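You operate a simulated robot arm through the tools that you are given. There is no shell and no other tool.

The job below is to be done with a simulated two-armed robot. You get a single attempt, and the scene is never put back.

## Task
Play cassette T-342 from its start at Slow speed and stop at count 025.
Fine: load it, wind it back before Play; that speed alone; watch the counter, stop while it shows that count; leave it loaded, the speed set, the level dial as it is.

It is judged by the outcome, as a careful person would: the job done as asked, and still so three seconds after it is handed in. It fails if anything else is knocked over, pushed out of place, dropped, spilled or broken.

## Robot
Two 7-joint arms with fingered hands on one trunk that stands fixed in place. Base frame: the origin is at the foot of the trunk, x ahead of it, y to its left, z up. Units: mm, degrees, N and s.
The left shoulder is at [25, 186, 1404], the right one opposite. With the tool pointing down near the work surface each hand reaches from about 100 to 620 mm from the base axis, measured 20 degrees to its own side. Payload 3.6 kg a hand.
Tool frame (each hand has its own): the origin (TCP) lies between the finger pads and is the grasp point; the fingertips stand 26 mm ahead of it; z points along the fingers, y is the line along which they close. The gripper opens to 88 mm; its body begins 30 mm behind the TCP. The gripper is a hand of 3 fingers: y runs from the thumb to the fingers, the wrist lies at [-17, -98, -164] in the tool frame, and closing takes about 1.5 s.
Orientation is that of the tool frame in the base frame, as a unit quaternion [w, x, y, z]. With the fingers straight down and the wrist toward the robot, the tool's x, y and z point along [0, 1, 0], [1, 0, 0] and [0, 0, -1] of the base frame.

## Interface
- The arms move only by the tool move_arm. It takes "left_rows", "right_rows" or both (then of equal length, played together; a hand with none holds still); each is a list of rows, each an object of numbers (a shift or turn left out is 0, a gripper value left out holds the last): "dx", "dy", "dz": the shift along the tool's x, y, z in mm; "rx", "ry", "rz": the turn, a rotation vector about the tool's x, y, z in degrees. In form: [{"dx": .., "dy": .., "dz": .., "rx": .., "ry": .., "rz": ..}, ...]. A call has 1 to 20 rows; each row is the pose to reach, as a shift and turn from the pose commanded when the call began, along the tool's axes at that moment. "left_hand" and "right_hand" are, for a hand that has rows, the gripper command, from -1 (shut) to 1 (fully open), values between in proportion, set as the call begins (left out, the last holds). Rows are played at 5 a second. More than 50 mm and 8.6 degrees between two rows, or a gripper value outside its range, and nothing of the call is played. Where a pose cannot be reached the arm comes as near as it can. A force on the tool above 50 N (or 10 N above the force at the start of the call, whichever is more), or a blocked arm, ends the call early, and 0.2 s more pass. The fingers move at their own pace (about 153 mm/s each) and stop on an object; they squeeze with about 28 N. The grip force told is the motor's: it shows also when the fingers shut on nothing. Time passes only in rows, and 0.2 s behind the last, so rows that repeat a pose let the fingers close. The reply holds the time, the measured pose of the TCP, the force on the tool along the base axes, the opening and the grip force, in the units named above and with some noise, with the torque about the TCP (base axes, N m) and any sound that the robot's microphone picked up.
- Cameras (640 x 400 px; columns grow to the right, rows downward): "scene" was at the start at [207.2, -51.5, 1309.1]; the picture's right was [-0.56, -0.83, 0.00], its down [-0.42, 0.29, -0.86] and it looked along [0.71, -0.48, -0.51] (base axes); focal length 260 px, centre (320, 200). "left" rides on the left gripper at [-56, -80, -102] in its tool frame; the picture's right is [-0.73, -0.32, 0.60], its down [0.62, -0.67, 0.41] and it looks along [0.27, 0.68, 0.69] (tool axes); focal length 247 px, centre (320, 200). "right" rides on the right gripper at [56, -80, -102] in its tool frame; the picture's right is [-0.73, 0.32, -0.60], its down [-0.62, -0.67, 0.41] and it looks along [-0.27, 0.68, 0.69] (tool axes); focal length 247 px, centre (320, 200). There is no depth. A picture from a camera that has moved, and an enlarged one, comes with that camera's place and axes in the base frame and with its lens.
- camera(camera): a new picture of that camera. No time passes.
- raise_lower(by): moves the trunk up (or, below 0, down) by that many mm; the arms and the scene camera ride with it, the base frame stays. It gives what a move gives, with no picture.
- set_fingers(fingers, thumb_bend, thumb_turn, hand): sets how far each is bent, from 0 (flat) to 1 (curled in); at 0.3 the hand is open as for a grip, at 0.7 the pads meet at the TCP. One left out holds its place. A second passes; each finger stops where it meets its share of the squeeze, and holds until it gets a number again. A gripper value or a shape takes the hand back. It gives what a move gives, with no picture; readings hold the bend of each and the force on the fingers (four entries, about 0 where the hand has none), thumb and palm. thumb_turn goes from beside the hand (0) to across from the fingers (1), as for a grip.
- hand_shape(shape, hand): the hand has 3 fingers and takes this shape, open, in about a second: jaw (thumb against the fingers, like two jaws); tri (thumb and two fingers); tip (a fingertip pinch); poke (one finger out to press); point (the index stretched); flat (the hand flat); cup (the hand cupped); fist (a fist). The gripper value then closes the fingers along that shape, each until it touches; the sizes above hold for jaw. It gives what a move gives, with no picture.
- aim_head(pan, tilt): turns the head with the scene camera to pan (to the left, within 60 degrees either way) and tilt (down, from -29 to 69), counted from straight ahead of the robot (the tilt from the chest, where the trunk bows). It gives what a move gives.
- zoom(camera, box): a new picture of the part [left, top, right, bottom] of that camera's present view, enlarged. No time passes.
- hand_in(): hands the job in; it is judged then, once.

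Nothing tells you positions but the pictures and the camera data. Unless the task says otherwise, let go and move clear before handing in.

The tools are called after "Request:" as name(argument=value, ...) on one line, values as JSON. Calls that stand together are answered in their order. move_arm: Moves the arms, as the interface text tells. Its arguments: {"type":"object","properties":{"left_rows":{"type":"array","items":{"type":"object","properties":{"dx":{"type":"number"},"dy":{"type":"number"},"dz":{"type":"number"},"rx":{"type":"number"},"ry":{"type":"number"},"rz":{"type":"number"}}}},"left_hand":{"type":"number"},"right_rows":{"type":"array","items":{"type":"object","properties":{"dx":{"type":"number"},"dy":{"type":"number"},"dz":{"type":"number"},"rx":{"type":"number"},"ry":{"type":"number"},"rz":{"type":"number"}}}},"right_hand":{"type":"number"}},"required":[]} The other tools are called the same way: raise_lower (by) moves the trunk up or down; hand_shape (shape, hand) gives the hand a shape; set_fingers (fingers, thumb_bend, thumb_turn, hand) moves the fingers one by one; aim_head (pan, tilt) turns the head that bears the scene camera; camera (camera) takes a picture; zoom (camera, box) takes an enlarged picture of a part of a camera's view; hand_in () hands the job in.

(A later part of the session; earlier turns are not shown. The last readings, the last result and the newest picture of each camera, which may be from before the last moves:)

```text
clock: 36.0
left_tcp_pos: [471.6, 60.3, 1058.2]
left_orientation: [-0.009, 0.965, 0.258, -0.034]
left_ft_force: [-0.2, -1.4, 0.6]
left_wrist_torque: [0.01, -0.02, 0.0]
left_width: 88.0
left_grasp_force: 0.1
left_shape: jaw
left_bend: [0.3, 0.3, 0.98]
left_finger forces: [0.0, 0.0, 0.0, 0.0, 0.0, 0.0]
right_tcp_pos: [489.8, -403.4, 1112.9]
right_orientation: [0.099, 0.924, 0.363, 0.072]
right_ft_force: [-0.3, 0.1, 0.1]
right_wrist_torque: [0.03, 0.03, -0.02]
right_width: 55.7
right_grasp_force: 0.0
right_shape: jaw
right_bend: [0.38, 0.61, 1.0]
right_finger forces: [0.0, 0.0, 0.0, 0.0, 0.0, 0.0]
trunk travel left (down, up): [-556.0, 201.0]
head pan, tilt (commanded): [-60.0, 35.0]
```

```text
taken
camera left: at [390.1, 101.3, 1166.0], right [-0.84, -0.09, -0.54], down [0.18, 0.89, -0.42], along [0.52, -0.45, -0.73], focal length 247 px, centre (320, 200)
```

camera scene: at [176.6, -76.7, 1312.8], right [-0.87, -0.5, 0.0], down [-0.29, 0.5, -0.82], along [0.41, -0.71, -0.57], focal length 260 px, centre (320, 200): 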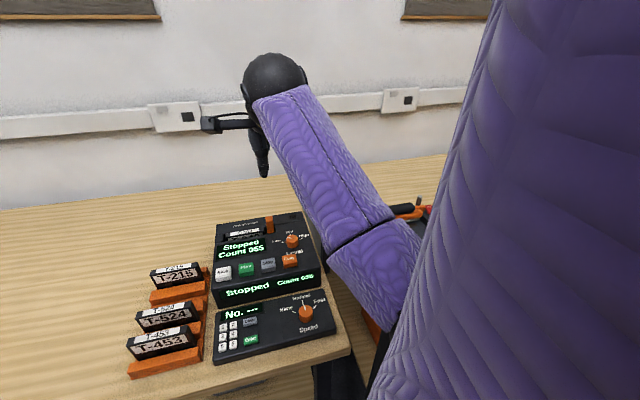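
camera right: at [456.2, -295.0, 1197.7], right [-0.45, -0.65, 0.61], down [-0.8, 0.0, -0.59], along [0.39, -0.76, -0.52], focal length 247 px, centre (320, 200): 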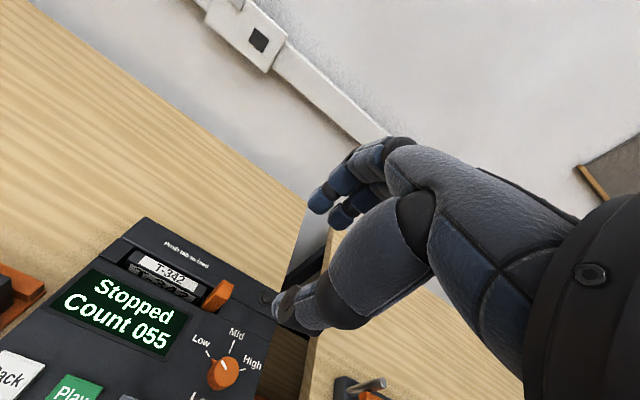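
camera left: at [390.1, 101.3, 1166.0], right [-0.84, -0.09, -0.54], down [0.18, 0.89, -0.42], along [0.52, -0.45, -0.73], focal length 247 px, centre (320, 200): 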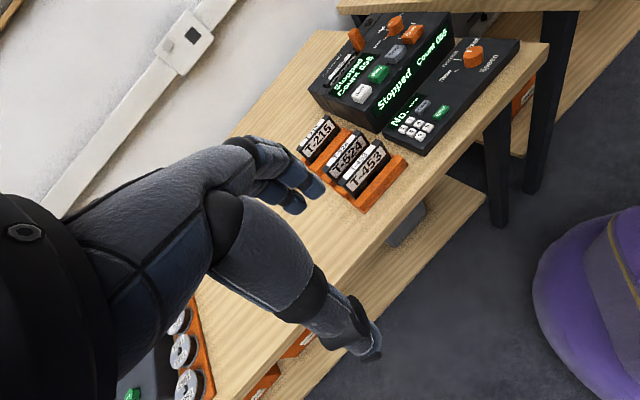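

Request:
aim_head(pan=-40, tilt=66)

Request:
camera(camera="scene")

```text
clock: 37.0
left_tcp_pos: [471.5, 61.1, 1056.8]
left_orientation: [-0.009, 0.965, 0.259, -0.034]
left_ft_force: [0.3, 0.9, 0.0]
left_wrist_torque: [0.01, -0.01, -0.02]
left_width: 87.7
left_grasp_force: 0.1
left_shape: jaw
left_bend: [0.3, 0.3, 0.98]
left_finger forces: [0.0, 0.0, 0.0, 0.1, 0.1, 0.1]
right_tcp_pos: [490.5, -404.2, 1111.8]
right_orientation: [0.099, 0.924, 0.363, 0.072]
right_ft_force: [0.2, -0.6, 0.3]
right_wrist_torque: [0.0, -0.01, -0.01]
right_width: 55.7
right_grasp_force: 0.1
right_shape: jaw
right_bend: [0.38, 0.61, 1.0]
right_finger forces: [0.0, 0.0, 0.0, 0.0, 0.0, 0.0]
trunk travel left (down, up): [-556.0, 201.0]
head pan, tilt (commanded): [-40.0, 66.0]
```

```text
taken
camera scene: at [178.1, -38.8, 1272.0], right [-0.64, -0.77, 0.0], down [-0.7, 0.59, -0.41], along [0.31, -0.26, -0.91], focal length 260 px, centre (320, 200)
```

scene: 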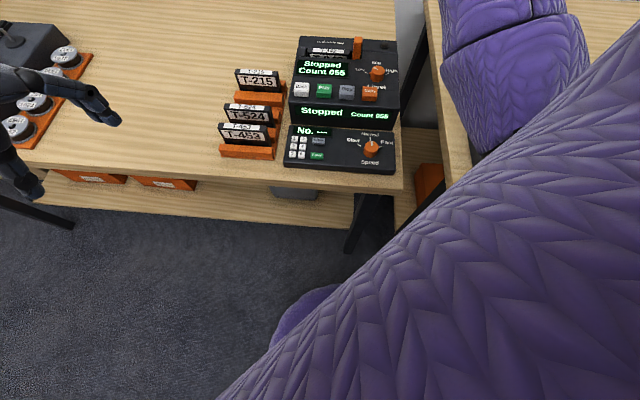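

The elbow is out to the right side in free air, so this was likely the arm reconfiguring rather than touching anything. I'll restore the head view and level the hand gently in place first.

Request:
aim_head(pan=-34.4, tilt=36)

Request:
move_arm(right_rows=[{"rx": 2.5, "ry": -0.6, "rz": -0.4}, {"rx": 5, "ry": -1.2, "rz": -0.8}, {"rx": 7.5, "ry": -1.8, "rz": -1.2}, {"rx": 10, "ry": -2.4, "rz": -1.6}, {"rx": 12, "ry": -2.9, "rz": -1.9}, {"rx": 13.7, "ry": -3.3, "rz": -2.1}, {"rx": 13.7, "ry": -3.3, "rz": -2.1}])

Request:
camera(camera="scene")

```text
clock: 38.0
left_tcp_pos: [472.0, 60.3, 1057.7]
left_orientation: [-0.008, 0.966, 0.258, -0.034]
left_ft_force: [-0.1, -0.5, 0.4]
left_wrist_torque: [0.0, 0.03, 0.0]
left_width: 87.8
left_grasp_force: 0.1
left_shape: jaw
left_bend: [0.3, 0.3, 0.98]
left_finger forces: [0.0, 0.0, 0.0, 0.0, 0.0, 0.1]
right_tcp_pos: [489.1, -405.2, 1111.7]
right_orientation: [0.1, 0.923, 0.364, 0.072]
right_ft_force: [0.5, -0.2, -0.3]
right_wrist_torque: [-0.01, -0.01, 0.0]
right_width: 55.5
right_grasp_force: 0.0
right_shape: jaw
right_bend: [0.38, 0.61, 1.0]
right_finger forces: [0.0, 0.1, 0.0, 0.1, 0.1, 0.0]
trunk travel left (down, up): [-556.0, 201.0]
head pan, tilt (commanded): [-34.4, 36.0]
```

```text
clock: 39.6
left_tcp_pos: [472.8, 61.0, 1057.9]
left_orientation: [-0.01, 0.965, 0.259, -0.034]
left_ft_force: [-0.9, 0.3, -0.1]
left_wrist_torque: [-0.02, 0.0, 0.01]
left_width: 87.8
left_grasp_force: 0.1
left_shape: jaw
left_bend: [0.3, 0.3, 0.98]
left_finger forces: [0.0, 0.0, 0.0, 0.1, 0.1, 0.1]
right_tcp_pos: [489.4, -400.3, 1111.3]
right_orientation: [-0.002, 0.924, 0.383, 0.001]
right_ft_force: [0.3, 0.1, 0.3]
right_wrist_torque: [0.02, -0.03, 0.0]
right_width: 55.6
right_grasp_force: 0.2
right_shape: jaw
right_bend: [0.38, 0.61, 1.0]
right_finger forces: [0.1, 0.1, 0.0, 0.0, 0.1, 0.1]
trunk travel left (down, up): [-556.0, 201.0]
head pan, tilt (commanded): [-34.4, 36.0]
```

```text
taken
camera scene: at [204.6, -50.0, 1311.3], right [-0.56, -0.83, 0.0], down [-0.49, 0.33, -0.81], along [0.67, -0.46, -0.59], focal length 260 px, centre (320, 200)
```

scene: 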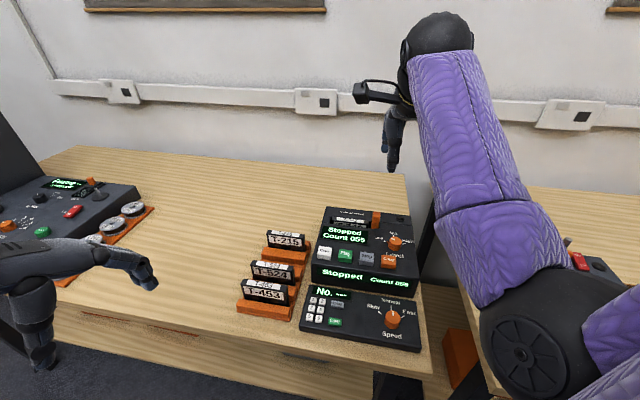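

The hand is level again and the arm is free. I'll move toward the knob in smaller, slower steps.

Request:
move_arm(right_rows=[{"dx": -2, "dy": -9, "dz": 12}, {"dx": -4.5, "dy": -18.5, "dz": 24}, {"dx": -7, "dy": -28, "dz": 36}, {"dx": -9, "dy": -37, "dz": 48}, {"dx": -11, "dy": -46.5, "dz": 60}, {"dx": -13.4, "dy": -55.9, "dz": 71}, {"dx": -13.4, "dy": -55.9, "dz": 71}])

Request:
camera(camera="scene")

```text
clock: 41.4
left_tcp_pos: [472.3, 60.2, 1056.5]
left_orientation: [-0.01, 0.965, 0.259, -0.034]
left_ft_force: [-0.4, -0.7, -0.4]
left_wrist_torque: [0.02, -0.03, -0.01]
left_width: 87.7
left_grasp_force: 0.0
left_shape: jaw
left_bend: [0.3, 0.3, 0.98]
left_finger forces: [0.1, 0.1, 0.1, 0.1, 0.0, 0.0]
right_tcp_pos: [473.4, -416.4, 1101.0]
right_orientation: [0.06, 0.928, 0.365, 0.035]
right_ft_force: [0.5, 0.4, 0.4]
right_wrist_torque: [0.01, -0.03, 0.02]
right_width: 55.7
right_grasp_force: 0.0
right_shape: jaw
right_bend: [0.38, 0.61, 1.0]
right_finger forces: [0.0, 0.1, 0.1, 0.0, 0.0, 0.1]
trunk travel left (down, up): [-556.0, 201.0]
head pan, tilt (commanded): [-34.4, 36.0]
stopped in row 7 (right hand): the arm was blocked; the commanded pose is now the measured one
```

```text
taken
camera scene: at [204.7, -50.1, 1311.3], right [-0.56, -0.83, 0.0], down [-0.49, 0.33, -0.81], along [0.67, -0.46, -0.59], focal length 260 px, centre (320, 200)
```

scene: 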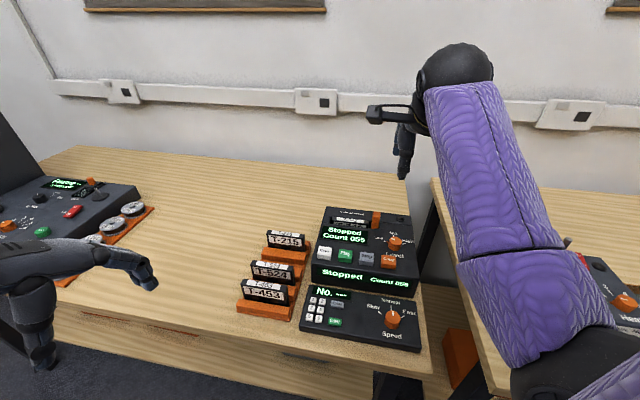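

The arm blocks again when retracting at this heading, which twists the wrist inward close to the body. For the close-in knob I'll turn the hand to heading 0, the natural starting posture, before approaching.

Request:
move_arm(right_rows=[{"rx": 1.1, "ry": 0.3, "rz": -6.7}, {"rx": 2.3, "ry": 0.6, "rz": -13.5}, {"rx": 3.4, "ry": 0.9, "rz": -20.2}, {"rx": 4.5, "ry": 1.2, "rz": -26.9}, {"rx": 5.6, "ry": 1.5, "rz": -33.6}, {"rx": 6.8, "ry": 1.8, "rz": -40.4}, {"rx": 7.9, "ry": 2.1, "rz": -47.1}, {"rx": 7.9, "ry": 2.1, "rz": -47.1}])

Request:
camera(camera="scene")

```text
clock: 43.2
left_tcp_pos: [471.5, 61.6, 1057.4]
left_orientation: [-0.009, 0.965, 0.259, -0.034]
left_ft_force: [0.8, -1.1, -0.1]
left_wrist_torque: [0.0, -0.01, 0.0]
left_width: 87.6
left_grasp_force: 0.0
left_shape: jaw
left_bend: [0.3, 0.3, 0.98]
left_finger forces: [0.0, 0.0, 0.0, 0.0, 0.0, 0.1]
right_tcp_pos: [472.4, -412.2, 1098.8]
right_orientation: [-0.003, 0.704, 0.711, 0.002]
right_ft_force: [0.1, 0.4, 0.2]
right_wrist_torque: [-0.02, -0.01, -0.01]
right_width: 55.6
right_grasp_force: 0.2
right_shape: jaw
right_bend: [0.38, 0.61, 1.0]
right_finger forces: [0.0, 0.0, 0.0, 0.0, 0.0, 0.0]
trunk travel left (down, up): [-556.0, 201.0]
head pan, tilt (commanded): [-34.4, 36.0]
```

```text
taken
camera scene: at [204.7, -49.6, 1311.3], right [-0.56, -0.83, 0.0], down [-0.49, 0.33, -0.81], along [0.67, -0.46, -0.59], focal length 260 px, centre (320, 200)
```

scene: 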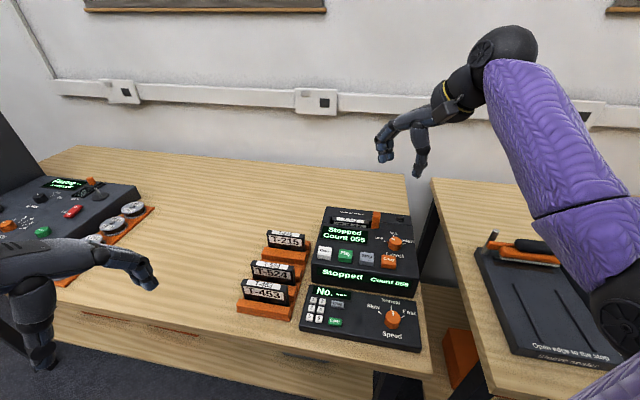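

The hand is free at heading 0. I'll approach the point above the knob in moderate steps.

Request:
move_arm(right_rows=[{"dx": 12, "dy": -15, "dz": 10}, {"dx": 25, "dy": -31, "dz": 22}, {"dx": 37, "dy": -47, "dz": 35}, {"dx": 49, "dy": -62, "dz": 48}, {"dx": 62, "dy": -78, "dz": 61}, {"dx": 74, "dy": -93, "dz": 74}, {"dx": 86, "dy": -109, "dz": 87}, {"dx": 98, "dy": -124, "dz": 99}, {"dx": 98, "dy": -124, "dz": 99}])

Request:
camera(camera="scene")

Request:
camera(camera="right")

```text
clock: 45.2
left_tcp_pos: [471.8, 60.0, 1057.7]
left_orientation: [-0.009, 0.965, 0.259, -0.033]
left_ft_force: [0.6, -0.6, -0.8]
left_wrist_torque: [-0.03, 0.0, 0.01]
left_width: 87.8
left_grasp_force: 0.1
left_shape: jaw
left_bend: [0.3, 0.3, 0.98]
left_finger forces: [0.0, 0.0, 0.1, 0.1, 0.1, 0.0]
right_tcp_pos: [348.5, -315.0, 1000.8]
right_orientation: [-0.004, 0.704, 0.71, 0.002]
right_ft_force: [-0.3, -0.4, 0.0]
right_wrist_torque: [0.0, -0.05, 0.02]
right_width: 55.7
right_grasp_force: 0.0
right_shape: jaw
right_bend: [0.38, 0.61, 1.0]
right_finger forces: [0.1, 0.0, 0.0, 0.0, 0.0, 0.1]
trunk travel left (down, up): [-556.0, 201.0]
head pan, tilt (commanded): [-34.4, 36.0]
```

```text
taken
camera scene: at [205.1, -50.1, 1311.2], right [-0.56, -0.83, 0.0], down [-0.49, 0.33, -0.81], along [0.67, -0.46, -0.59], focal length 260 px, centre (320, 200)
```

scene: 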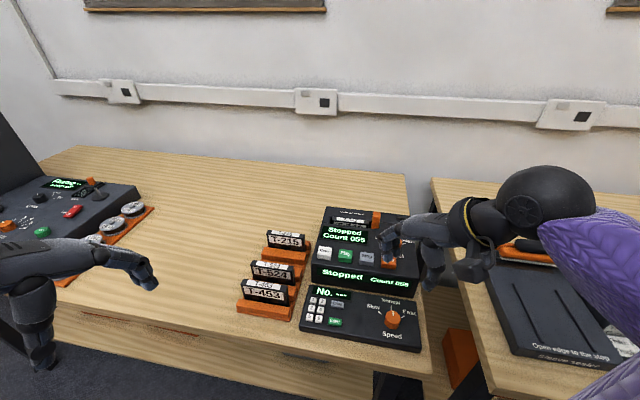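

```text
taken
camera right: at [266.7, -261.4, 1103.6], right [0.32, -0.74, 0.59], down [-0.66, -0.62, -0.42], along [0.68, -0.26, -0.69], focal length 247 px, centre (320, 200)
```

right: 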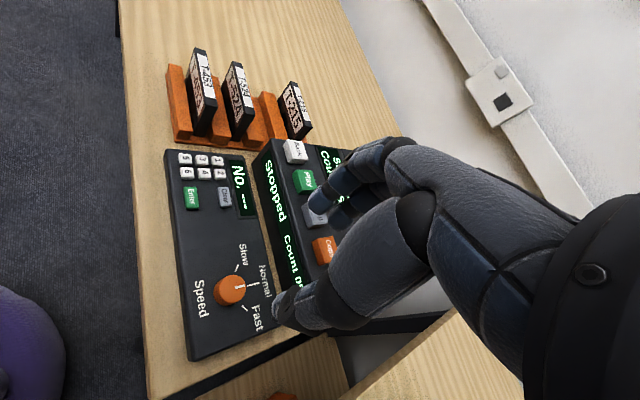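

Request:
zoom(camera="right", box=[170, 220, 310, 350])

Request:
zoom(camera="scene", box=[360, 200, 460, 360])

```text
3.08 times, centred on (240, 285) of right
camera zoom: at [266.7, -261.4, 1103.6], right [0.32, -0.74, 0.59], down [-0.66, -0.62, -0.42], along [0.68, -0.26, -0.69], focal length 760 px, centre (566, -62)
```

zoom: 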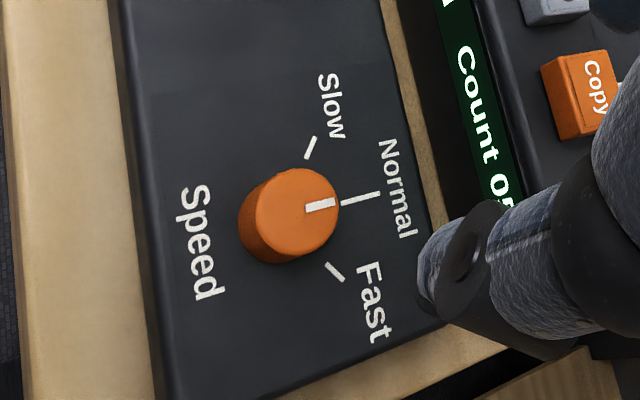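

```text
2.50 times, centred on (410, 280) of scene
camera zoom: at [205.1, -50.1, 1311.2], right [-0.56, -0.83, 0.0], down [-0.49, 0.33, -0.81], along [0.67, -0.46, -0.59], focal length 650 px, centre (95, 0)
```

zoom: 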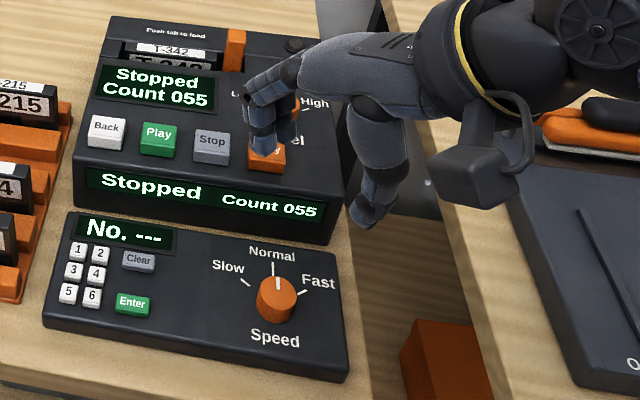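

The knob centre is at about (347, -315) with its top at z≈851, and it is about 27 mm across. I'll descend toward it, stopping short first.

Request:
move_arm(right_rows=[{"dy": -1.5, "dz": 20}, {"dy": -1.5, "dz": 40}, {"dy": -1.5, "dz": 60}, {"dy": -1.5, "dz": 80}, {"dy": -1.5, "dz": 98}, {"dy": -1.5, "dz": 98}])

Request:
zoom(camera="scene", box=[340, 240, 460, 360])

Request:
zoom(camera="right", box=[190, 180, 350, 340])

```text
clock: 46.6
left_tcp_pos: [471.7, 60.3, 1057.2]
left_orientation: [-0.01, 0.965, 0.258, -0.033]
left_ft_force: [-0.3, 0.3, -0.7]
left_wrist_torque: [-0.03, 0.0, 0.02]
left_width: 87.8
left_grasp_force: 0.0
left_shape: jaw
left_bend: [0.3, 0.3, 0.98]
left_finger forces: [0.0, 0.0, 0.0, 0.0, 0.0, 0.1]
right_tcp_pos: [345.1, -314.8, 901.8]
right_orientation: [-0.002, 0.705, 0.709, 0.004]
right_ft_force: [0.2, -0.4, 0.3]
right_wrist_torque: [-0.01, 0.01, 0.0]
right_width: 55.4
right_grasp_force: 0.0
right_shape: jaw
right_bend: [0.38, 0.61, 1.0]
right_finger forces: [0.0, 0.0, 0.0, 0.0, 0.1, 0.0]
trunk travel left (down, up): [-556.0, 201.0]
head pan, tilt (commanded): [-34.4, 36.0]
```

```text
3.33 times, centred on (400, 300) of scene
camera zoom: at [204.7, -49.9, 1311.3], right [-0.56, -0.83, 0.0], down [-0.49, 0.33, -0.81], along [0.67, -0.46, -0.59], focal length 866 px, centre (53, -133)
```

zoom: 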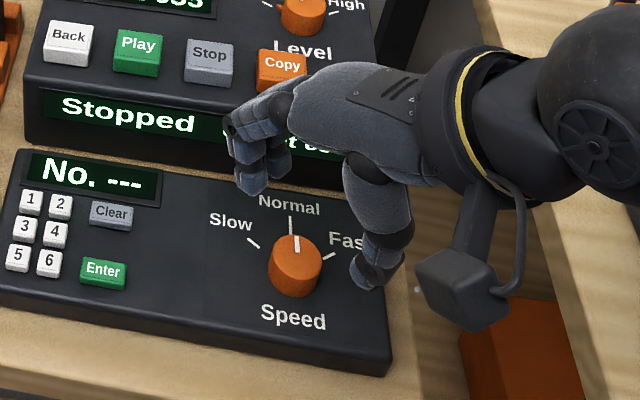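

```text
2.50 times, centred on (270, 260) of right
camera zoom: at [265.0, -260.4, 1005.4], right [0.32, -0.74, 0.59], down [-0.66, -0.62, -0.42], along [0.68, -0.26, -0.69], focal length 617 px, centre (445, 50)
```

zoom: 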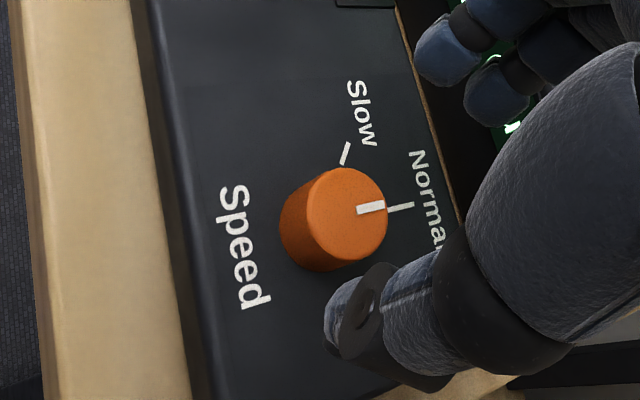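

The knob lies centrally between the thumb and fingers. I'll go down to straddle it.

Request:
move_arm(right_rows=[{"dy": -1.5, "dz": 8}, {"dy": -1.5, "dz": 16}, {"dy": -1.5, "dz": 24}, {"dy": -1.5, "dz": 31}, {"dy": -1.5, "dz": 37}, {"dy": -1.5, "dz": 37}])

Request:
zoom(camera="scene", box=[340, 240, 460, 360])

Request:
zoom(camera="right", box=[190, 150, 350, 310])

```text
clock: 48.0
left_tcp_pos: [470.5, 60.5, 1057.4]
left_orientation: [-0.009, 0.965, 0.258, -0.034]
left_ft_force: [0.5, -0.3, -0.2]
left_wrist_torque: [0.01, 0.0, -0.01]
left_width: 87.9
left_grasp_force: 0.0
left_shape: jaw
left_bend: [0.3, 0.3, 0.98]
left_finger forces: [0.0, 0.0, 0.0, 0.0, 0.1, 0.0]
right_tcp_pos: [344.1, -313.5, 866.5]
right_orientation: [-0.004, 0.705, 0.709, 0.003]
right_ft_force: [0.2, -0.5, -0.5]
right_wrist_torque: [0.0, -0.01, -0.01]
right_width: 55.7
right_grasp_force: 0.1
right_shape: jaw
right_bend: [0.38, 0.61, 1.0]
right_finger forces: [0.1, 0.0, 0.1, 0.1, 0.0, 0.0]
trunk travel left (down, up): [-556.0, 201.0]
head pan, tilt (commanded): [-34.4, 36.0]
```

```text
3.33 times, centred on (400, 300) of scene
camera zoom: at [204.6, -49.9, 1311.3], right [-0.56, -0.83, 0.0], down [-0.49, 0.33, -0.81], along [0.67, -0.46, -0.59], focal length 866 px, centre (53, -133)
```

zoom: 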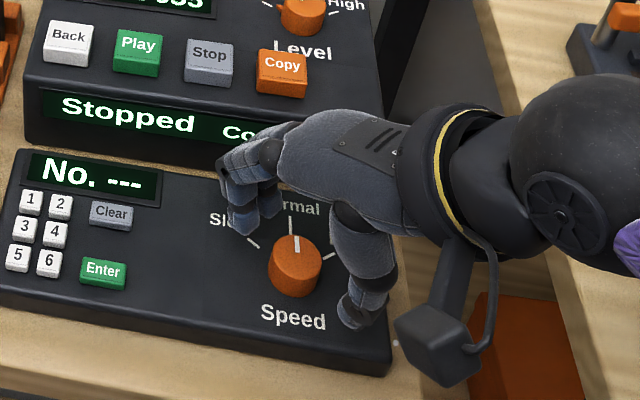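

```text
2.50 times, centred on (270, 230) of right
camera zoom: at [263.4, -259.3, 969.8], right [0.32, -0.74, 0.59], down [-0.66, -0.62, -0.42], along [0.68, -0.26, -0.69], focal length 617 px, centre (445, 125)
```

zoom: 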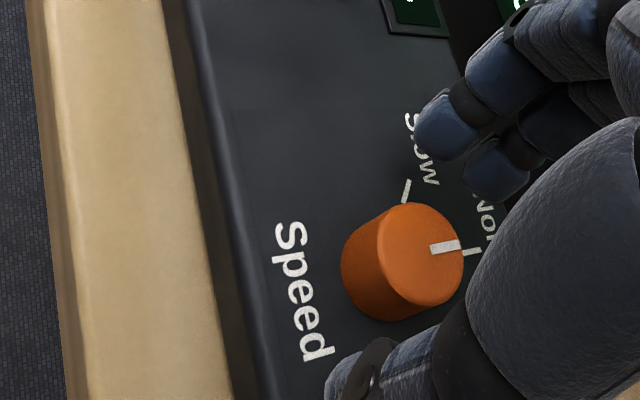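

Request:
move_arm(right_rows=[{"dy": -1.5, "dz": 2}, {"dy": -1.5, "dz": 4}, {"dy": -1.5, "dz": 4}])

Request:
move_arm(right_rows=[{"dz": 0}, {"dz": 0}, {"dz": 0}, {"dz": 0}, {"dz": 0}, {"dz": 0}, {"dz": 0}], right_hand=-1)

Request:
zoom(camera="scene", box=[340, 240, 460, 360])

Request:
zoom(camera="right", box=[190, 150, 350, 310])

```text
clock: 48.8
left_tcp_pos: [471.6, 60.0, 1057.6]
left_orientation: [-0.009, 0.966, 0.258, -0.034]
left_ft_force: [-0.4, 0.5, 0.3]
left_wrist_torque: [0.04, -0.01, -0.01]
left_width: 87.5
left_grasp_force: 0.0
left_shape: jaw
left_bend: [0.3, 0.3, 0.98]
left_finger forces: [0.0, 0.0, 0.1, 0.1, 0.0, 0.0]
right_tcp_pos: [343.6, -313.7, 861.9]
right_orientation: [-0.003, 0.705, 0.709, 0.002]
right_ft_force: [-0.1, 0.1, -0.5]
right_wrist_torque: [-0.02, -0.02, -0.02]
right_width: 55.8
right_grasp_force: 0.1
right_shape: jaw
right_bend: [0.38, 0.61, 1.0]
right_finger forces: [0.1, 0.1, 0.1, 0.0, 0.0, 0.0]
trunk travel left (down, up): [-556.0, 201.0]
head pan, tilt (commanded): [-34.4, 36.0]
```

```text
clock: 50.4
left_tcp_pos: [472.0, 61.5, 1057.4]
left_orientation: [-0.009, 0.965, 0.259, -0.034]
left_ft_force: [0.4, 0.0, -0.3]
left_wrist_torque: [-0.01, 0.03, -0.02]
left_width: 87.8
left_grasp_force: 0.0
left_shape: jaw
left_bend: [0.3, 0.3, 0.98]
left_finger forces: [0.0, 0.1, 0.1, 0.0, 0.0, 0.2]
right_tcp_pos: [347.2, -315.1, 865.3]
right_orientation: [0.002, 0.705, 0.709, 0.005]
right_ft_force: [11.3, -7.9, 20.9]
right_wrist_torque: [-0.34, -0.51, 0.03]
right_width: 9.2
right_grasp_force: 27.8
right_shape: jaw
right_bend: [0.62, 0.74, 1.0]
right_finger forces: [1.3, 43.7, 0.1, 0.1, 26.1, 0.0]
trunk travel left (down, up): [-556.0, 201.0]
head pan, tilt (commanded): [-34.4, 36.0]
```

```text
3.33 times, centred on (400, 300) of scene
camera zoom: at [204.9, -49.8, 1311.4], right [-0.56, -0.83, 0.0], down [-0.49, 0.33, -0.81], along [0.67, -0.46, -0.59], focal length 866 px, centre (53, -133)
```

zoom: 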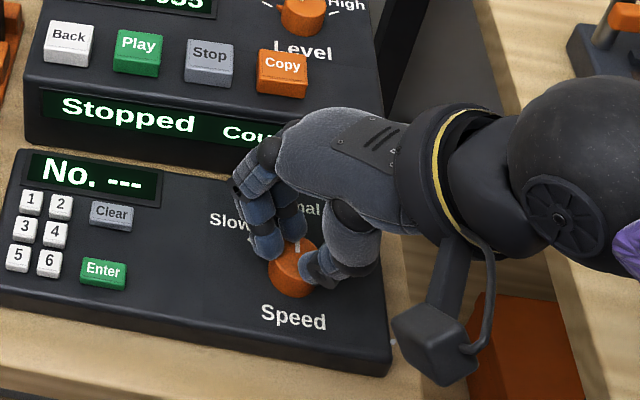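

```text
2.50 times, centred on (270, 230) of right
camera zoom: at [264.8, -259.8, 968.0], right [0.32, -0.74, 0.6], down [-0.66, -0.63, -0.42], along [0.68, -0.26, -0.68], focal length 617 px, centre (445, 125)
```

zoom: 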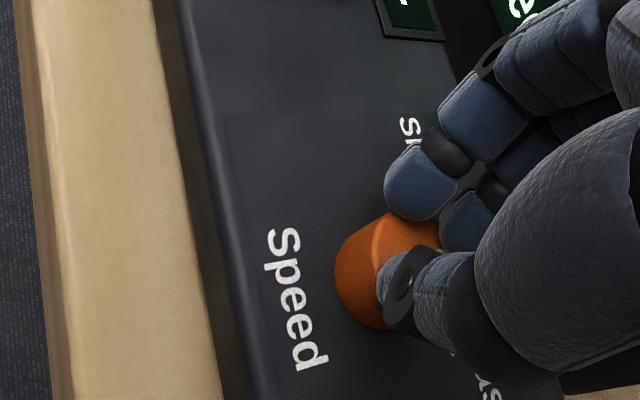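

The fingers rode up on top of the knob instead of gripping its sides; the upward force is about 21 N. I'll open right away and re-measure the knob height.

Request:
move_arm(right_rows=[{"dz": 0}, {"dz": -4}, {"dz": -8}, {"dz": -10}, {"dz": -10}], right_hand=0.27)

Request:
zoom(camera="scene", box=[340, 240, 460, 360])

Request:
zoom(camera="right", box=[190, 150, 350, 310])

Request:
zoom(camera="left", box=[420, 0, 560, 120])

```text
clock: 51.6
left_tcp_pos: [471.8, 60.0, 1058.0]
left_orientation: [-0.009, 0.965, 0.258, -0.034]
left_ft_force: [0.1, -0.2, -0.4]
left_wrist_torque: [-0.03, 0.0, 0.0]
left_width: 87.9
left_grasp_force: 0.1
left_shape: jaw
left_bend: [0.3, 0.3, 0.98]
left_finger forces: [0.1, 0.1, 0.0, 0.1, 0.1, 0.1]
right_tcp_pos: [343.6, -314.5, 872.1]
right_orientation: [-0.004, 0.704, 0.71, 0.002]
right_ft_force: [-0.7, -0.1, -0.1]
right_wrist_torque: [-0.01, 0.0, 0.01]
right_width: 55.5
right_grasp_force: 0.1
right_shape: jaw
right_bend: [0.38, 0.61, 1.0]
right_finger forces: [0.0, 0.1, 0.1, 0.1, 0.0, 0.1]
trunk travel left (down, up): [-556.0, 201.0]
head pan, tilt (commanded): [-34.4, 36.0]
```

```text
3.33 times, centred on (400, 300) of scene
camera zoom: at [204.6, -49.9, 1311.3], right [-0.56, -0.83, 0.0], down [-0.49, 0.33, -0.81], along [0.67, -0.46, -0.59], focal length 866 px, centre (53, -133)
```

zoom: 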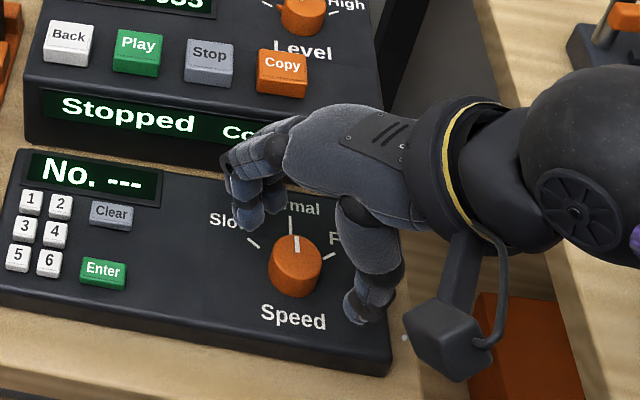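

```text
2.50 times, centred on (270, 230) of right
camera zoom: at [261.8, -260.1, 975.7], right [0.32, -0.74, 0.59], down [-0.66, -0.62, -0.41], along [0.68, -0.26, -0.69], focal length 617 px, centre (445, 125)
```

zoom: 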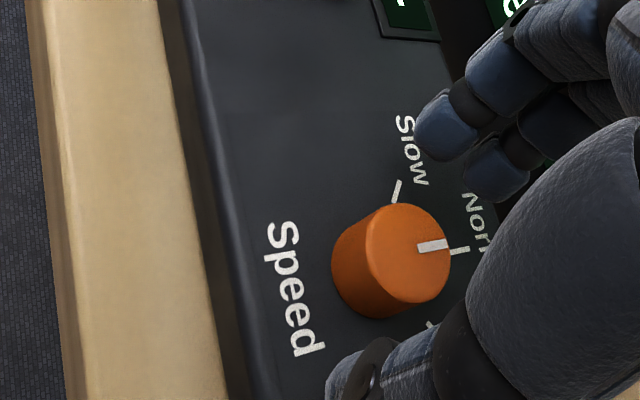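

```text
3.33 times, centred on (490, 60) of left
camera zoom: at [390.1, 101.3, 1166.0], right [-0.84, -0.09, -0.54], down [0.18, 0.89, -0.42], along [0.52, -0.45, -0.73], focal length 823 px, centre (-247, 667)
```

zoom: 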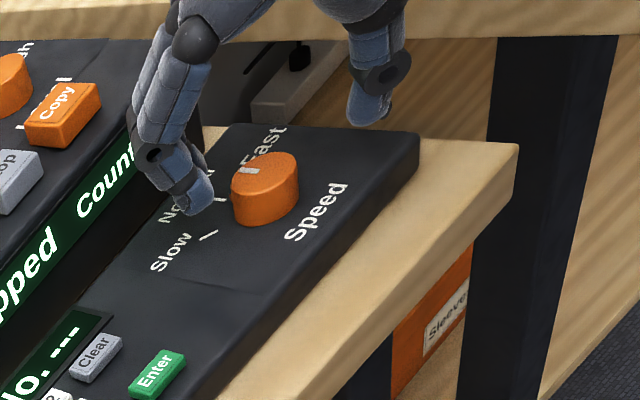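

The knob top is actually at about z=842 and its centre is at about (347.5, -316). I'll shift 4 mm forward and go down further so the tips reach down the knob's sides.

Request:
move_arm(right_rows=[{"dx": -1.5, "dy": 4, "dz": 0}, {"dx": -1.5, "dy": 4, "dz": 6}, {"dx": -1.5, "dy": 4, "dz": 12}, {"dx": -1.5, "dy": 4, "dz": 16}, {"dx": -1.5, "dy": 4, "dz": 19}, {"dx": -1.5, "dy": 4, "dz": 19}])

Request:
zoom(camera="left", box=[420, 0, 560, 120])

Request:
zoom(camera="right", box=[190, 150, 350, 310])

```text
clock: 53.0
left_tcp_pos: [471.9, 60.4, 1058.6]
left_orientation: [-0.009, 0.965, 0.259, -0.033]
left_ft_force: [-0.5, 0.1, -0.6]
left_wrist_torque: [0.04, 0.0, 0.0]
left_width: 88.0
left_grasp_force: 0.1
left_shape: jaw
left_bend: [0.3, 0.3, 0.98]
left_finger forces: [0.0, 0.0, 0.0, 0.1, 0.1, 0.0]
right_tcp_pos: [347.8, -316.0, 853.1]
right_orientation: [-0.003, 0.705, 0.709, 0.002]
right_ft_force: [-0.7, -0.5, -0.7]
right_wrist_torque: [-0.03, 0.01, 0.02]
right_width: 55.5
right_grasp_force: 0.0
right_shape: jaw
right_bend: [0.38, 0.61, 1.0]
right_finger forces: [0.0, 0.1, 0.0, 0.0, 0.0, 0.0]
trunk travel left (down, up): [-556.0, 201.0]
head pan, tilt (commanded): [-34.4, 36.0]
```

```text
3.33 times, centred on (490, 60) of left
camera zoom: at [390.1, 101.3, 1166.0], right [-0.84, -0.09, -0.54], down [0.18, 0.89, -0.42], along [0.52, -0.45, -0.73], focal length 823 px, centre (-247, 667)
```

zoom: 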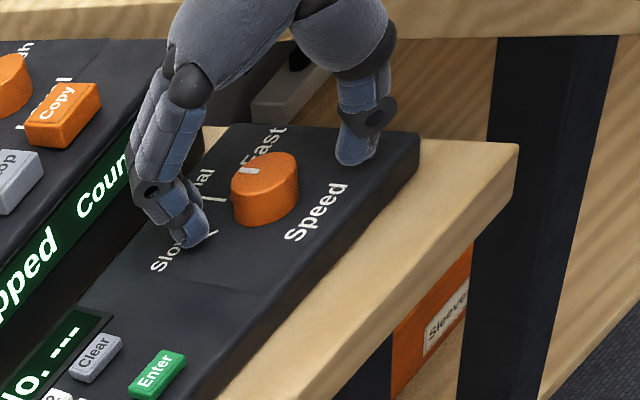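

```text
2.50 times, centred on (270, 230) of right
camera zoom: at [265.9, -260.9, 956.9], right [0.32, -0.74, 0.59], down [-0.66, -0.62, -0.42], along [0.68, -0.26, -0.69], focal length 617 px, centre (445, 125)
```

zoom: 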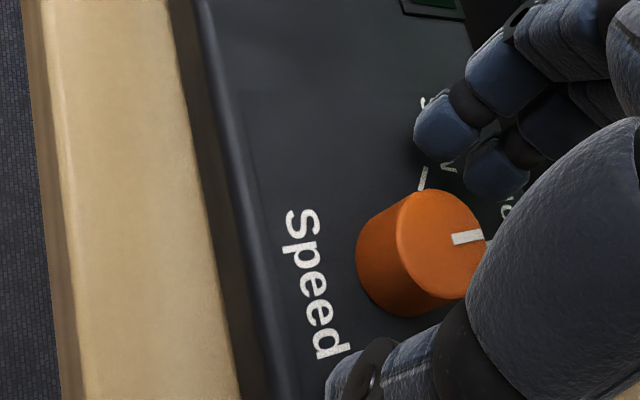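

The tips now straddle the knob at mid-height. I'll close on it.

Request:
move_arm(right_rows=[{"dz": 0}, {"dz": 0}, {"dz": 0}, {"dz": 0}, {"dz": 0}, {"dz": 0}], right_hand=-1)

Request:
zoom(camera="left", box=[420, 0, 560, 120])

Request:
zoom(camera="right", box=[190, 150, 350, 310])

```text
clock: 54.4
left_tcp_pos: [472.2, 59.6, 1057.8]
left_orientation: [-0.01, 0.965, 0.258, -0.034]
left_ft_force: [0.5, 0.2, 0.8]
left_wrist_torque: [-0.01, 0.03, -0.03]
left_width: 87.9
left_grasp_force: 0.1
left_shape: jaw
left_bend: [0.3, 0.3, 0.98]
left_finger forces: [0.1, 0.0, 0.1, 0.0, 0.0, 0.1]
right_tcp_pos: [347.6, -315.6, 854.8]
right_orientation: [-0.002, 0.704, 0.71, 0.002]
right_ft_force: [2.1, -2.9, 0.1]
right_wrist_torque: [-0.05, -0.06, 0.04]
right_width: 18.6
right_grasp_force: 27.8
right_shape: jaw
right_bend: [0.57, 0.74, 1.0]
right_finger forces: [9.2, 19.1, 0.0, 0.0, 24.8, 0.1]
trunk travel left (down, up): [-556.0, 201.0]
head pan, tilt (commanded): [-34.4, 36.0]
```

```text
3.33 times, centred on (490, 60) of left
camera zoom: at [390.3, 101.0, 1165.9], right [-0.84, -0.09, -0.54], down [0.18, 0.89, -0.42], along [0.52, -0.45, -0.73], focal length 823 px, centre (-247, 667)
```

zoom: 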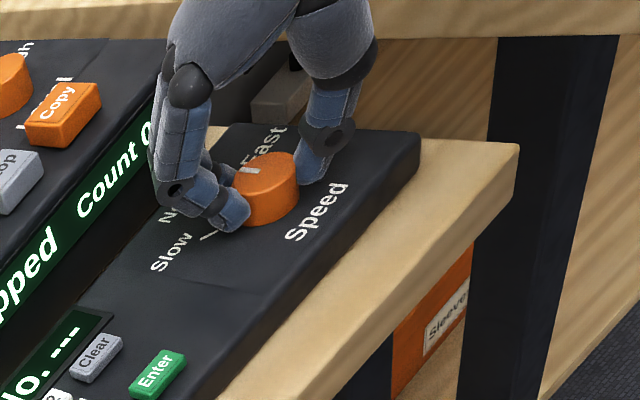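

```text
2.50 times, centred on (270, 230) of right
camera zoom: at [266.2, -261.4, 956.9], right [0.32, -0.74, 0.59], down [-0.66, -0.62, -0.42], along [0.68, -0.26, -0.69], focal length 617 px, centre (445, 125)
```

zoom: 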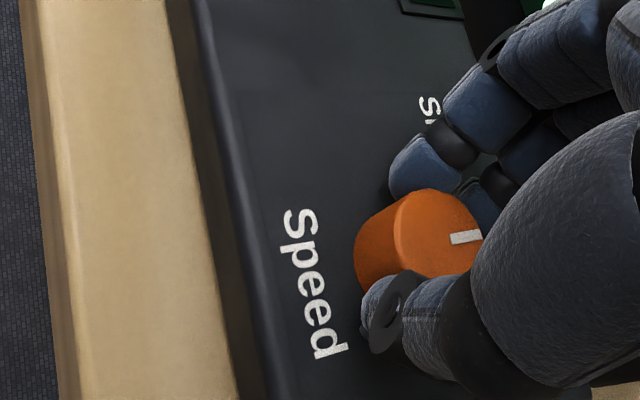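

The knob is firmly gripped between the thumb and both fingers. Now I'll turn it about 60° counter-clockwise toward Slow.

Request:
move_arm(right_rows=[{"rz": -5}, {"rz": -10}, {"rz": -15}, {"rz": -20}, {"rz": -25}, {"rz": -30}, {"rz": -35}, {"rz": -40}, {"rz": -45}, {"rz": -50}, {"rz": -55}, {"rz": -60}, {"rz": -60}])

Request:
zoom(camera="left", box=[420, 0, 560, 120])

Request:
zoom(camera="right", box=[190, 150, 350, 310])

Request:
zoom(camera="scene", box=[340, 240, 460, 360])

```text
clock: 57.2
left_tcp_pos: [471.9, 59.4, 1057.6]
left_orientation: [-0.009, 0.965, 0.259, -0.033]
left_ft_force: [0.5, 0.4, 0.3]
left_wrist_torque: [0.01, 0.02, 0.01]
left_width: 87.9
left_grasp_force: 0.0
left_shape: jaw
left_bend: [0.3, 0.3, 0.98]
left_finger forces: [0.0, 0.1, 0.1, 0.0, 0.0, 0.0]
right_tcp_pos: [347.9, -315.9, 852.7]
right_orientation: [-0.001, 0.255, 0.967, 0.005]
right_ft_force: [3.2, -8.7, 1.1]
right_wrist_torque: [-0.21, 0.0, -0.04]
right_width: 18.4
right_grasp_force: 27.5
right_shape: jaw
right_bend: [0.58, 0.74, 1.0]
right_finger forces: [8.0, 19.5, 0.0, 0.0, 31.1, 0.0]
trunk travel left (down, up): [-556.0, 201.0]
head pan, tilt (commanded): [-34.4, 36.0]
```

```text
3.33 times, centred on (490, 60) of left
camera zoom: at [390.2, 100.4, 1166.0], right [-0.84, -0.09, -0.54], down [0.18, 0.89, -0.42], along [0.52, -0.45, -0.73], focal length 823 px, centre (-247, 667)
```

zoom: 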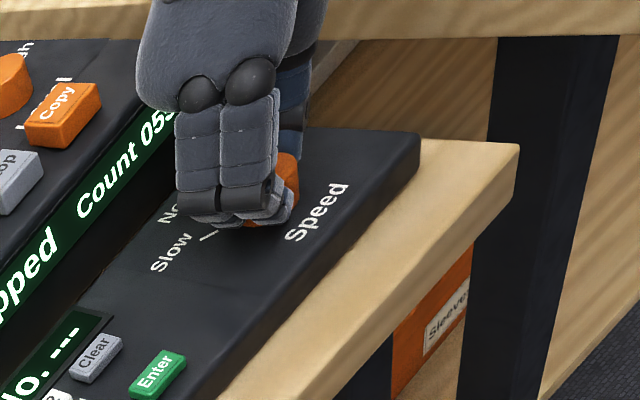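

```text
2.50 times, centred on (270, 230) of right
camera zoom: at [259.0, -359.3, 955.9], right [0.8, -0.09, 0.6], down [0.21, -0.88, -0.42], along [0.57, 0.46, -0.68], focal length 617 px, centre (445, 125)
```

zoom: 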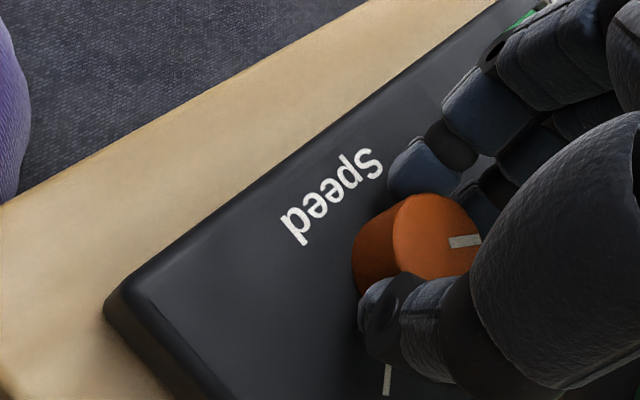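

```text
3.33 times, centred on (400, 300) of scene
camera zoom: at [204.8, -51.0, 1311.2], right [-0.56, -0.83, 0.0], down [-0.49, 0.33, -0.81], along [0.67, -0.46, -0.59], focal length 866 px, centre (53, -133)
```

zoom: 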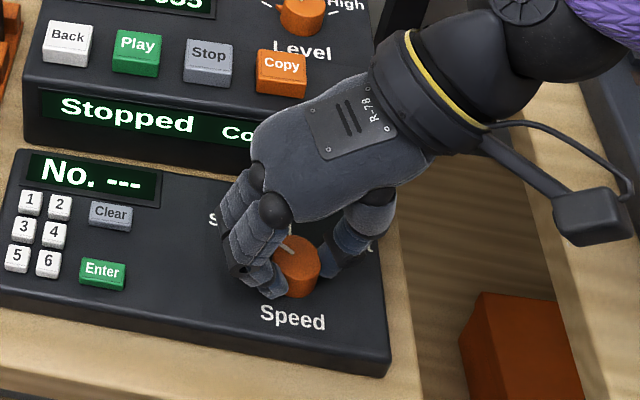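

The knob turned with the hand by 60°. I'll open carefully and lift off straight up to check where it points.

Request:
move_arm(right_rows=[{"dz": 0}, {"dz": 0}, {"dz": 0}, {"dz": 0}], right_hand=0.2)

Request:
move_arm(right_rows=[{"dz": -12}, {"dz": -30}, {"dz": -55}, {"dz": -80}, {"dz": -105}, {"dz": -130}])

Request:
zoom(camera="left", box=[420, 0, 560, 120])

Request:
camera(camera="scene")

Request:
zoom(camera="scene", box=[340, 240, 460, 360])

```text
clock: 58.2
left_tcp_pos: [471.6, 61.3, 1057.5]
left_orientation: [-0.01, 0.965, 0.258, -0.034]
left_ft_force: [0.8, -0.3, 0.3]
left_wrist_torque: [0.0, 0.0, -0.01]
left_width: 87.8
left_grasp_force: 0.0
left_shape: jaw
left_bend: [0.3, 0.3, 0.98]
left_finger forces: [0.0, 0.0, 0.1, 0.1, 0.1, 0.0]
right_tcp_pos: [347.4, -314.3, 852.1]
right_orientation: [-0.002, 0.256, 0.967, 0.004]
right_ft_force: [0.1, 0.3, -0.6]
right_wrist_torque: [-0.05, -0.01, 0.0]
right_width: 52.2
right_grasp_force: 0.1
right_shape: jaw
right_bend: [0.39, 0.63, 1.0]
right_finger forces: [0.0, 0.1, 0.0, 0.1, 0.1, 0.1]
trunk travel left (down, up): [-556.0, 201.0]
head pan, tilt (commanded): [-34.4, 36.0]
```

```text
clock: 59.6
left_tcp_pos: [471.2, 62.1, 1058.2]
left_orientation: [-0.009, 0.965, 0.258, -0.035]
left_ft_force: [-0.8, 0.5, -0.2]
left_wrist_torque: [-0.05, 0.02, 0.03]
left_width: 87.8
left_grasp_force: 0.0
left_shape: jaw
left_bend: [0.3, 0.3, 0.98]
left_finger forces: [0.0, 0.1, 0.1, 0.0, 0.0, 0.1]
right_tcp_pos: [348.7, -317.0, 982.5]
right_orientation: [-0.002, 0.257, 0.966, 0.004]
right_ft_force: [-0.5, 0.2, -0.2]
right_wrist_torque: [0.0, 0.0, 0.04]
right_width: 52.5
right_grasp_force: 0.0
right_shape: jaw
right_bend: [0.39, 0.63, 1.0]
right_finger forces: [0.1, 0.0, 0.0, 0.0, 0.0, 0.0]
trunk travel left (down, up): [-556.0, 201.0]
head pan, tilt (commanded): [-34.4, 36.0]
```

```text
3.33 times, centred on (490, 60) of left
camera zoom: at [390.0, 101.3, 1166.0], right [-0.84, -0.09, -0.54], down [0.18, 0.89, -0.42], along [0.52, -0.45, -0.73], focal length 823 px, centre (-247, 667)
```

zoom: 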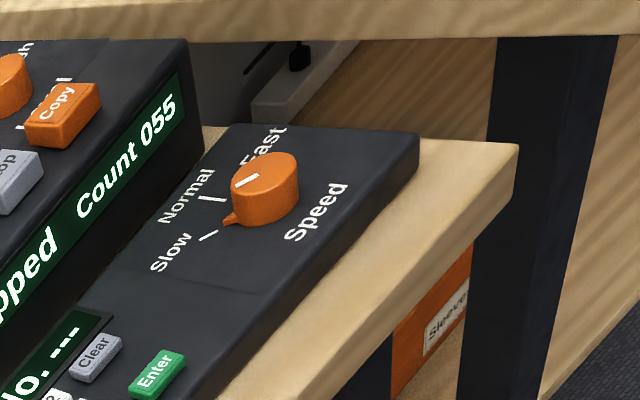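

```text
taken
camera scene: at [204.6, -50.0, 1311.3], right [-0.56, -0.83, 0.0], down [-0.48, 0.33, -0.81], along [0.67, -0.46, -0.59], focal length 260 px, centre (320, 200)
```

scene: 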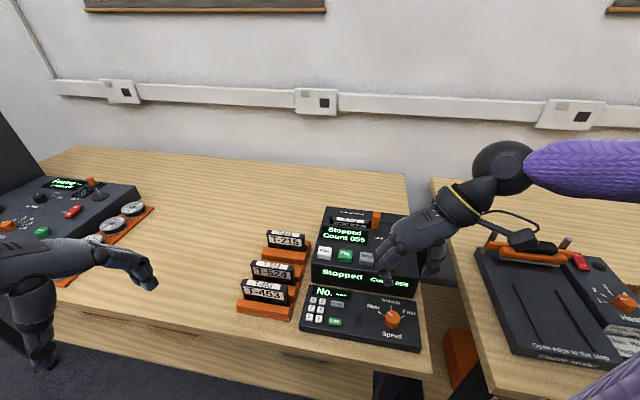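

```text
3.33 times, centred on (400, 300) of scene
camera zoom: at [204.6, -50.0, 1311.3], right [-0.56, -0.83, 0.0], down [-0.48, 0.33, -0.81], along [0.67, -0.46, -0.59], focal length 866 px, centre (53, -133)
```

zoom: 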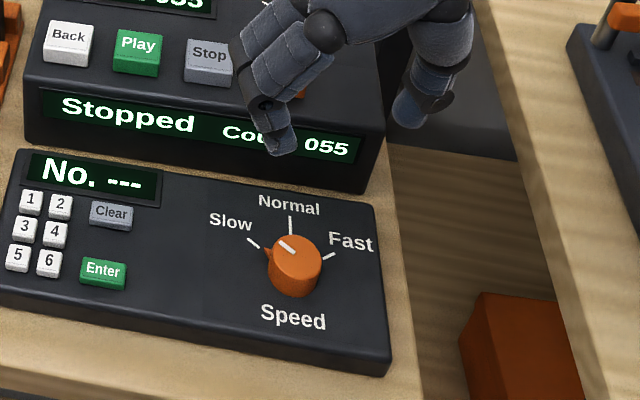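

The knob now points squarely at Slow. Next are the buttons, so I'll put the right hand in the poke shape and turn it back to heading 0 while still high.

Request:
hand_shape(shape="poke", hand="right")

Request:
move_arm(right_rows=[{"rz": 7, "dz": -4}, {"rz": 14, "dz": -8}, {"rz": 21, "dz": -12}, {"rz": 28, "dz": -16}, {"rz": 35, "dz": -20}, {"rz": 42, "dz": -20}, {"rz": 49, "dz": -20}, {"rz": 55, "dz": -20}, {"rz": 60, "dz": -20}, {"rz": 60, "dz": -20}])

Request:
camera(camera="scene")

Request:
camera(camera="right")

Request:
camera(camera="left")

```text
clock: 60.5
left_tcp_pos: [472.5, 61.0, 1058.4]
left_orientation: [-0.009, 0.965, 0.258, -0.034]
left_ft_force: [-0.5, 0.3, 0.5]
left_wrist_torque: [0.02, -0.03, 0.01]
left_width: 87.7
left_grasp_force: 0.1
left_shape: jaw
left_bend: [0.3, 0.3, 0.98]
left_finger forces: [0.1, 0.1, 0.0, 0.1, 0.0, 0.0]
right_tcp_pos: [349.0, -317.5, 982.5]
right_orientation: [-0.002, 0.256, 0.967, 0.004]
right_ft_force: [0.5, -0.7, -0.4]
right_wrist_torque: [-0.01, 0.0, 0.01]
right_width: 0.0
right_grasp_force: 0.1
right_shape: poke
right_bend: [0.7, 0.92, 0.25]
right_finger forces: [0.0, 0.0, 0.1, 0.0, 0.0, 0.0]
trunk travel left (down, up): [-556.0, 201.0]
head pan, tilt (commanded): [-34.4, 36.0]
```

```text
clock: 62.7
left_tcp_pos: [472.3, 60.8, 1056.7]
left_orientation: [-0.01, 0.965, 0.258, -0.034]
left_ft_force: [-0.6, -0.2, -0.5]
left_wrist_torque: [-0.01, -0.02, -0.01]
left_width: 87.8
left_grasp_force: 0.0
left_shape: jaw
left_bend: [0.3, 0.3, 0.98]
left_finger forces: [0.0, 0.0, 0.0, 0.0, 0.0, 0.0]
right_tcp_pos: [348.3, -318.8, 1002.9]
right_orientation: [-0.003, 0.705, 0.709, 0.002]
right_ft_force: [-0.7, 0.5, 0.5]
right_wrist_torque: [-0.01, 0.0, -0.01]
right_width: 0.0
right_grasp_force: 0.1
right_shape: poke
right_bend: [0.7, 0.92, 0.25]
right_finger forces: [0.1, 0.0, 0.0, 0.1, 0.0, 0.0]
trunk travel left (down, up): [-556.0, 201.0]
head pan, tilt (commanded): [-34.4, 36.0]
```

```text
taken
camera scene: at [204.8, -50.2, 1311.3], right [-0.56, -0.83, 0.0], down [-0.49, 0.33, -0.81], along [0.67, -0.46, -0.59], focal length 260 px, centre (320, 200)
```

scene: 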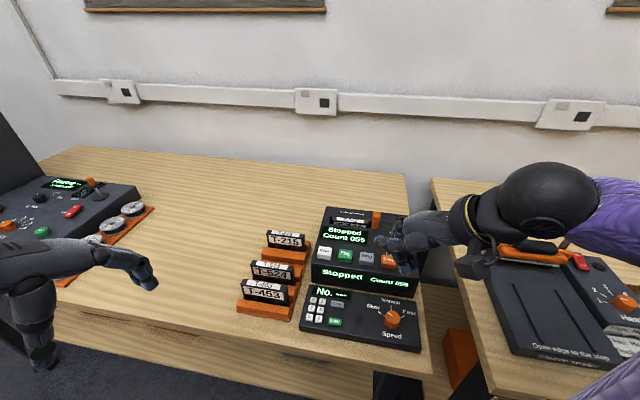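

```text
taken
camera right: at [266.8, -262.6, 1107.0], right [0.32, -0.74, 0.59], down [-0.66, -0.62, -0.42], along [0.68, -0.26, -0.69], focal length 247 px, centre (320, 200)
```

right: 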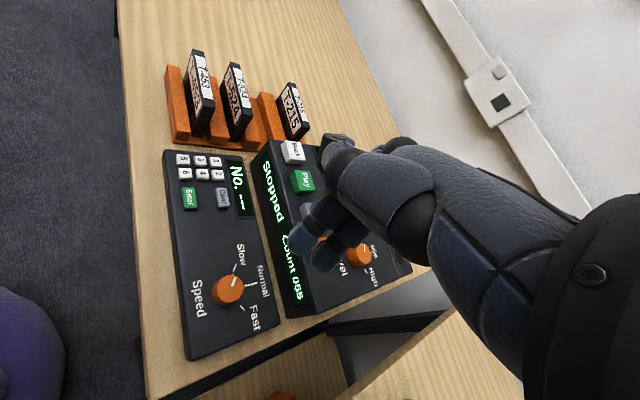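

```text
taken
camera left: at [390.2, 101.1, 1166.0], right [-0.84, -0.09, -0.54], down [0.18, 0.89, -0.42], along [0.52, -0.45, -0.73], focal length 247 px, centre (320, 200)
```

left: 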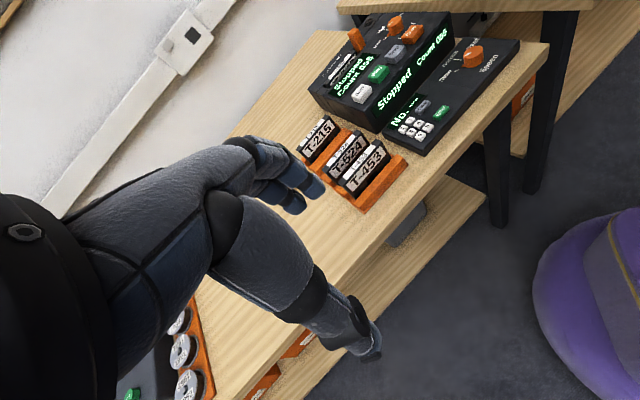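

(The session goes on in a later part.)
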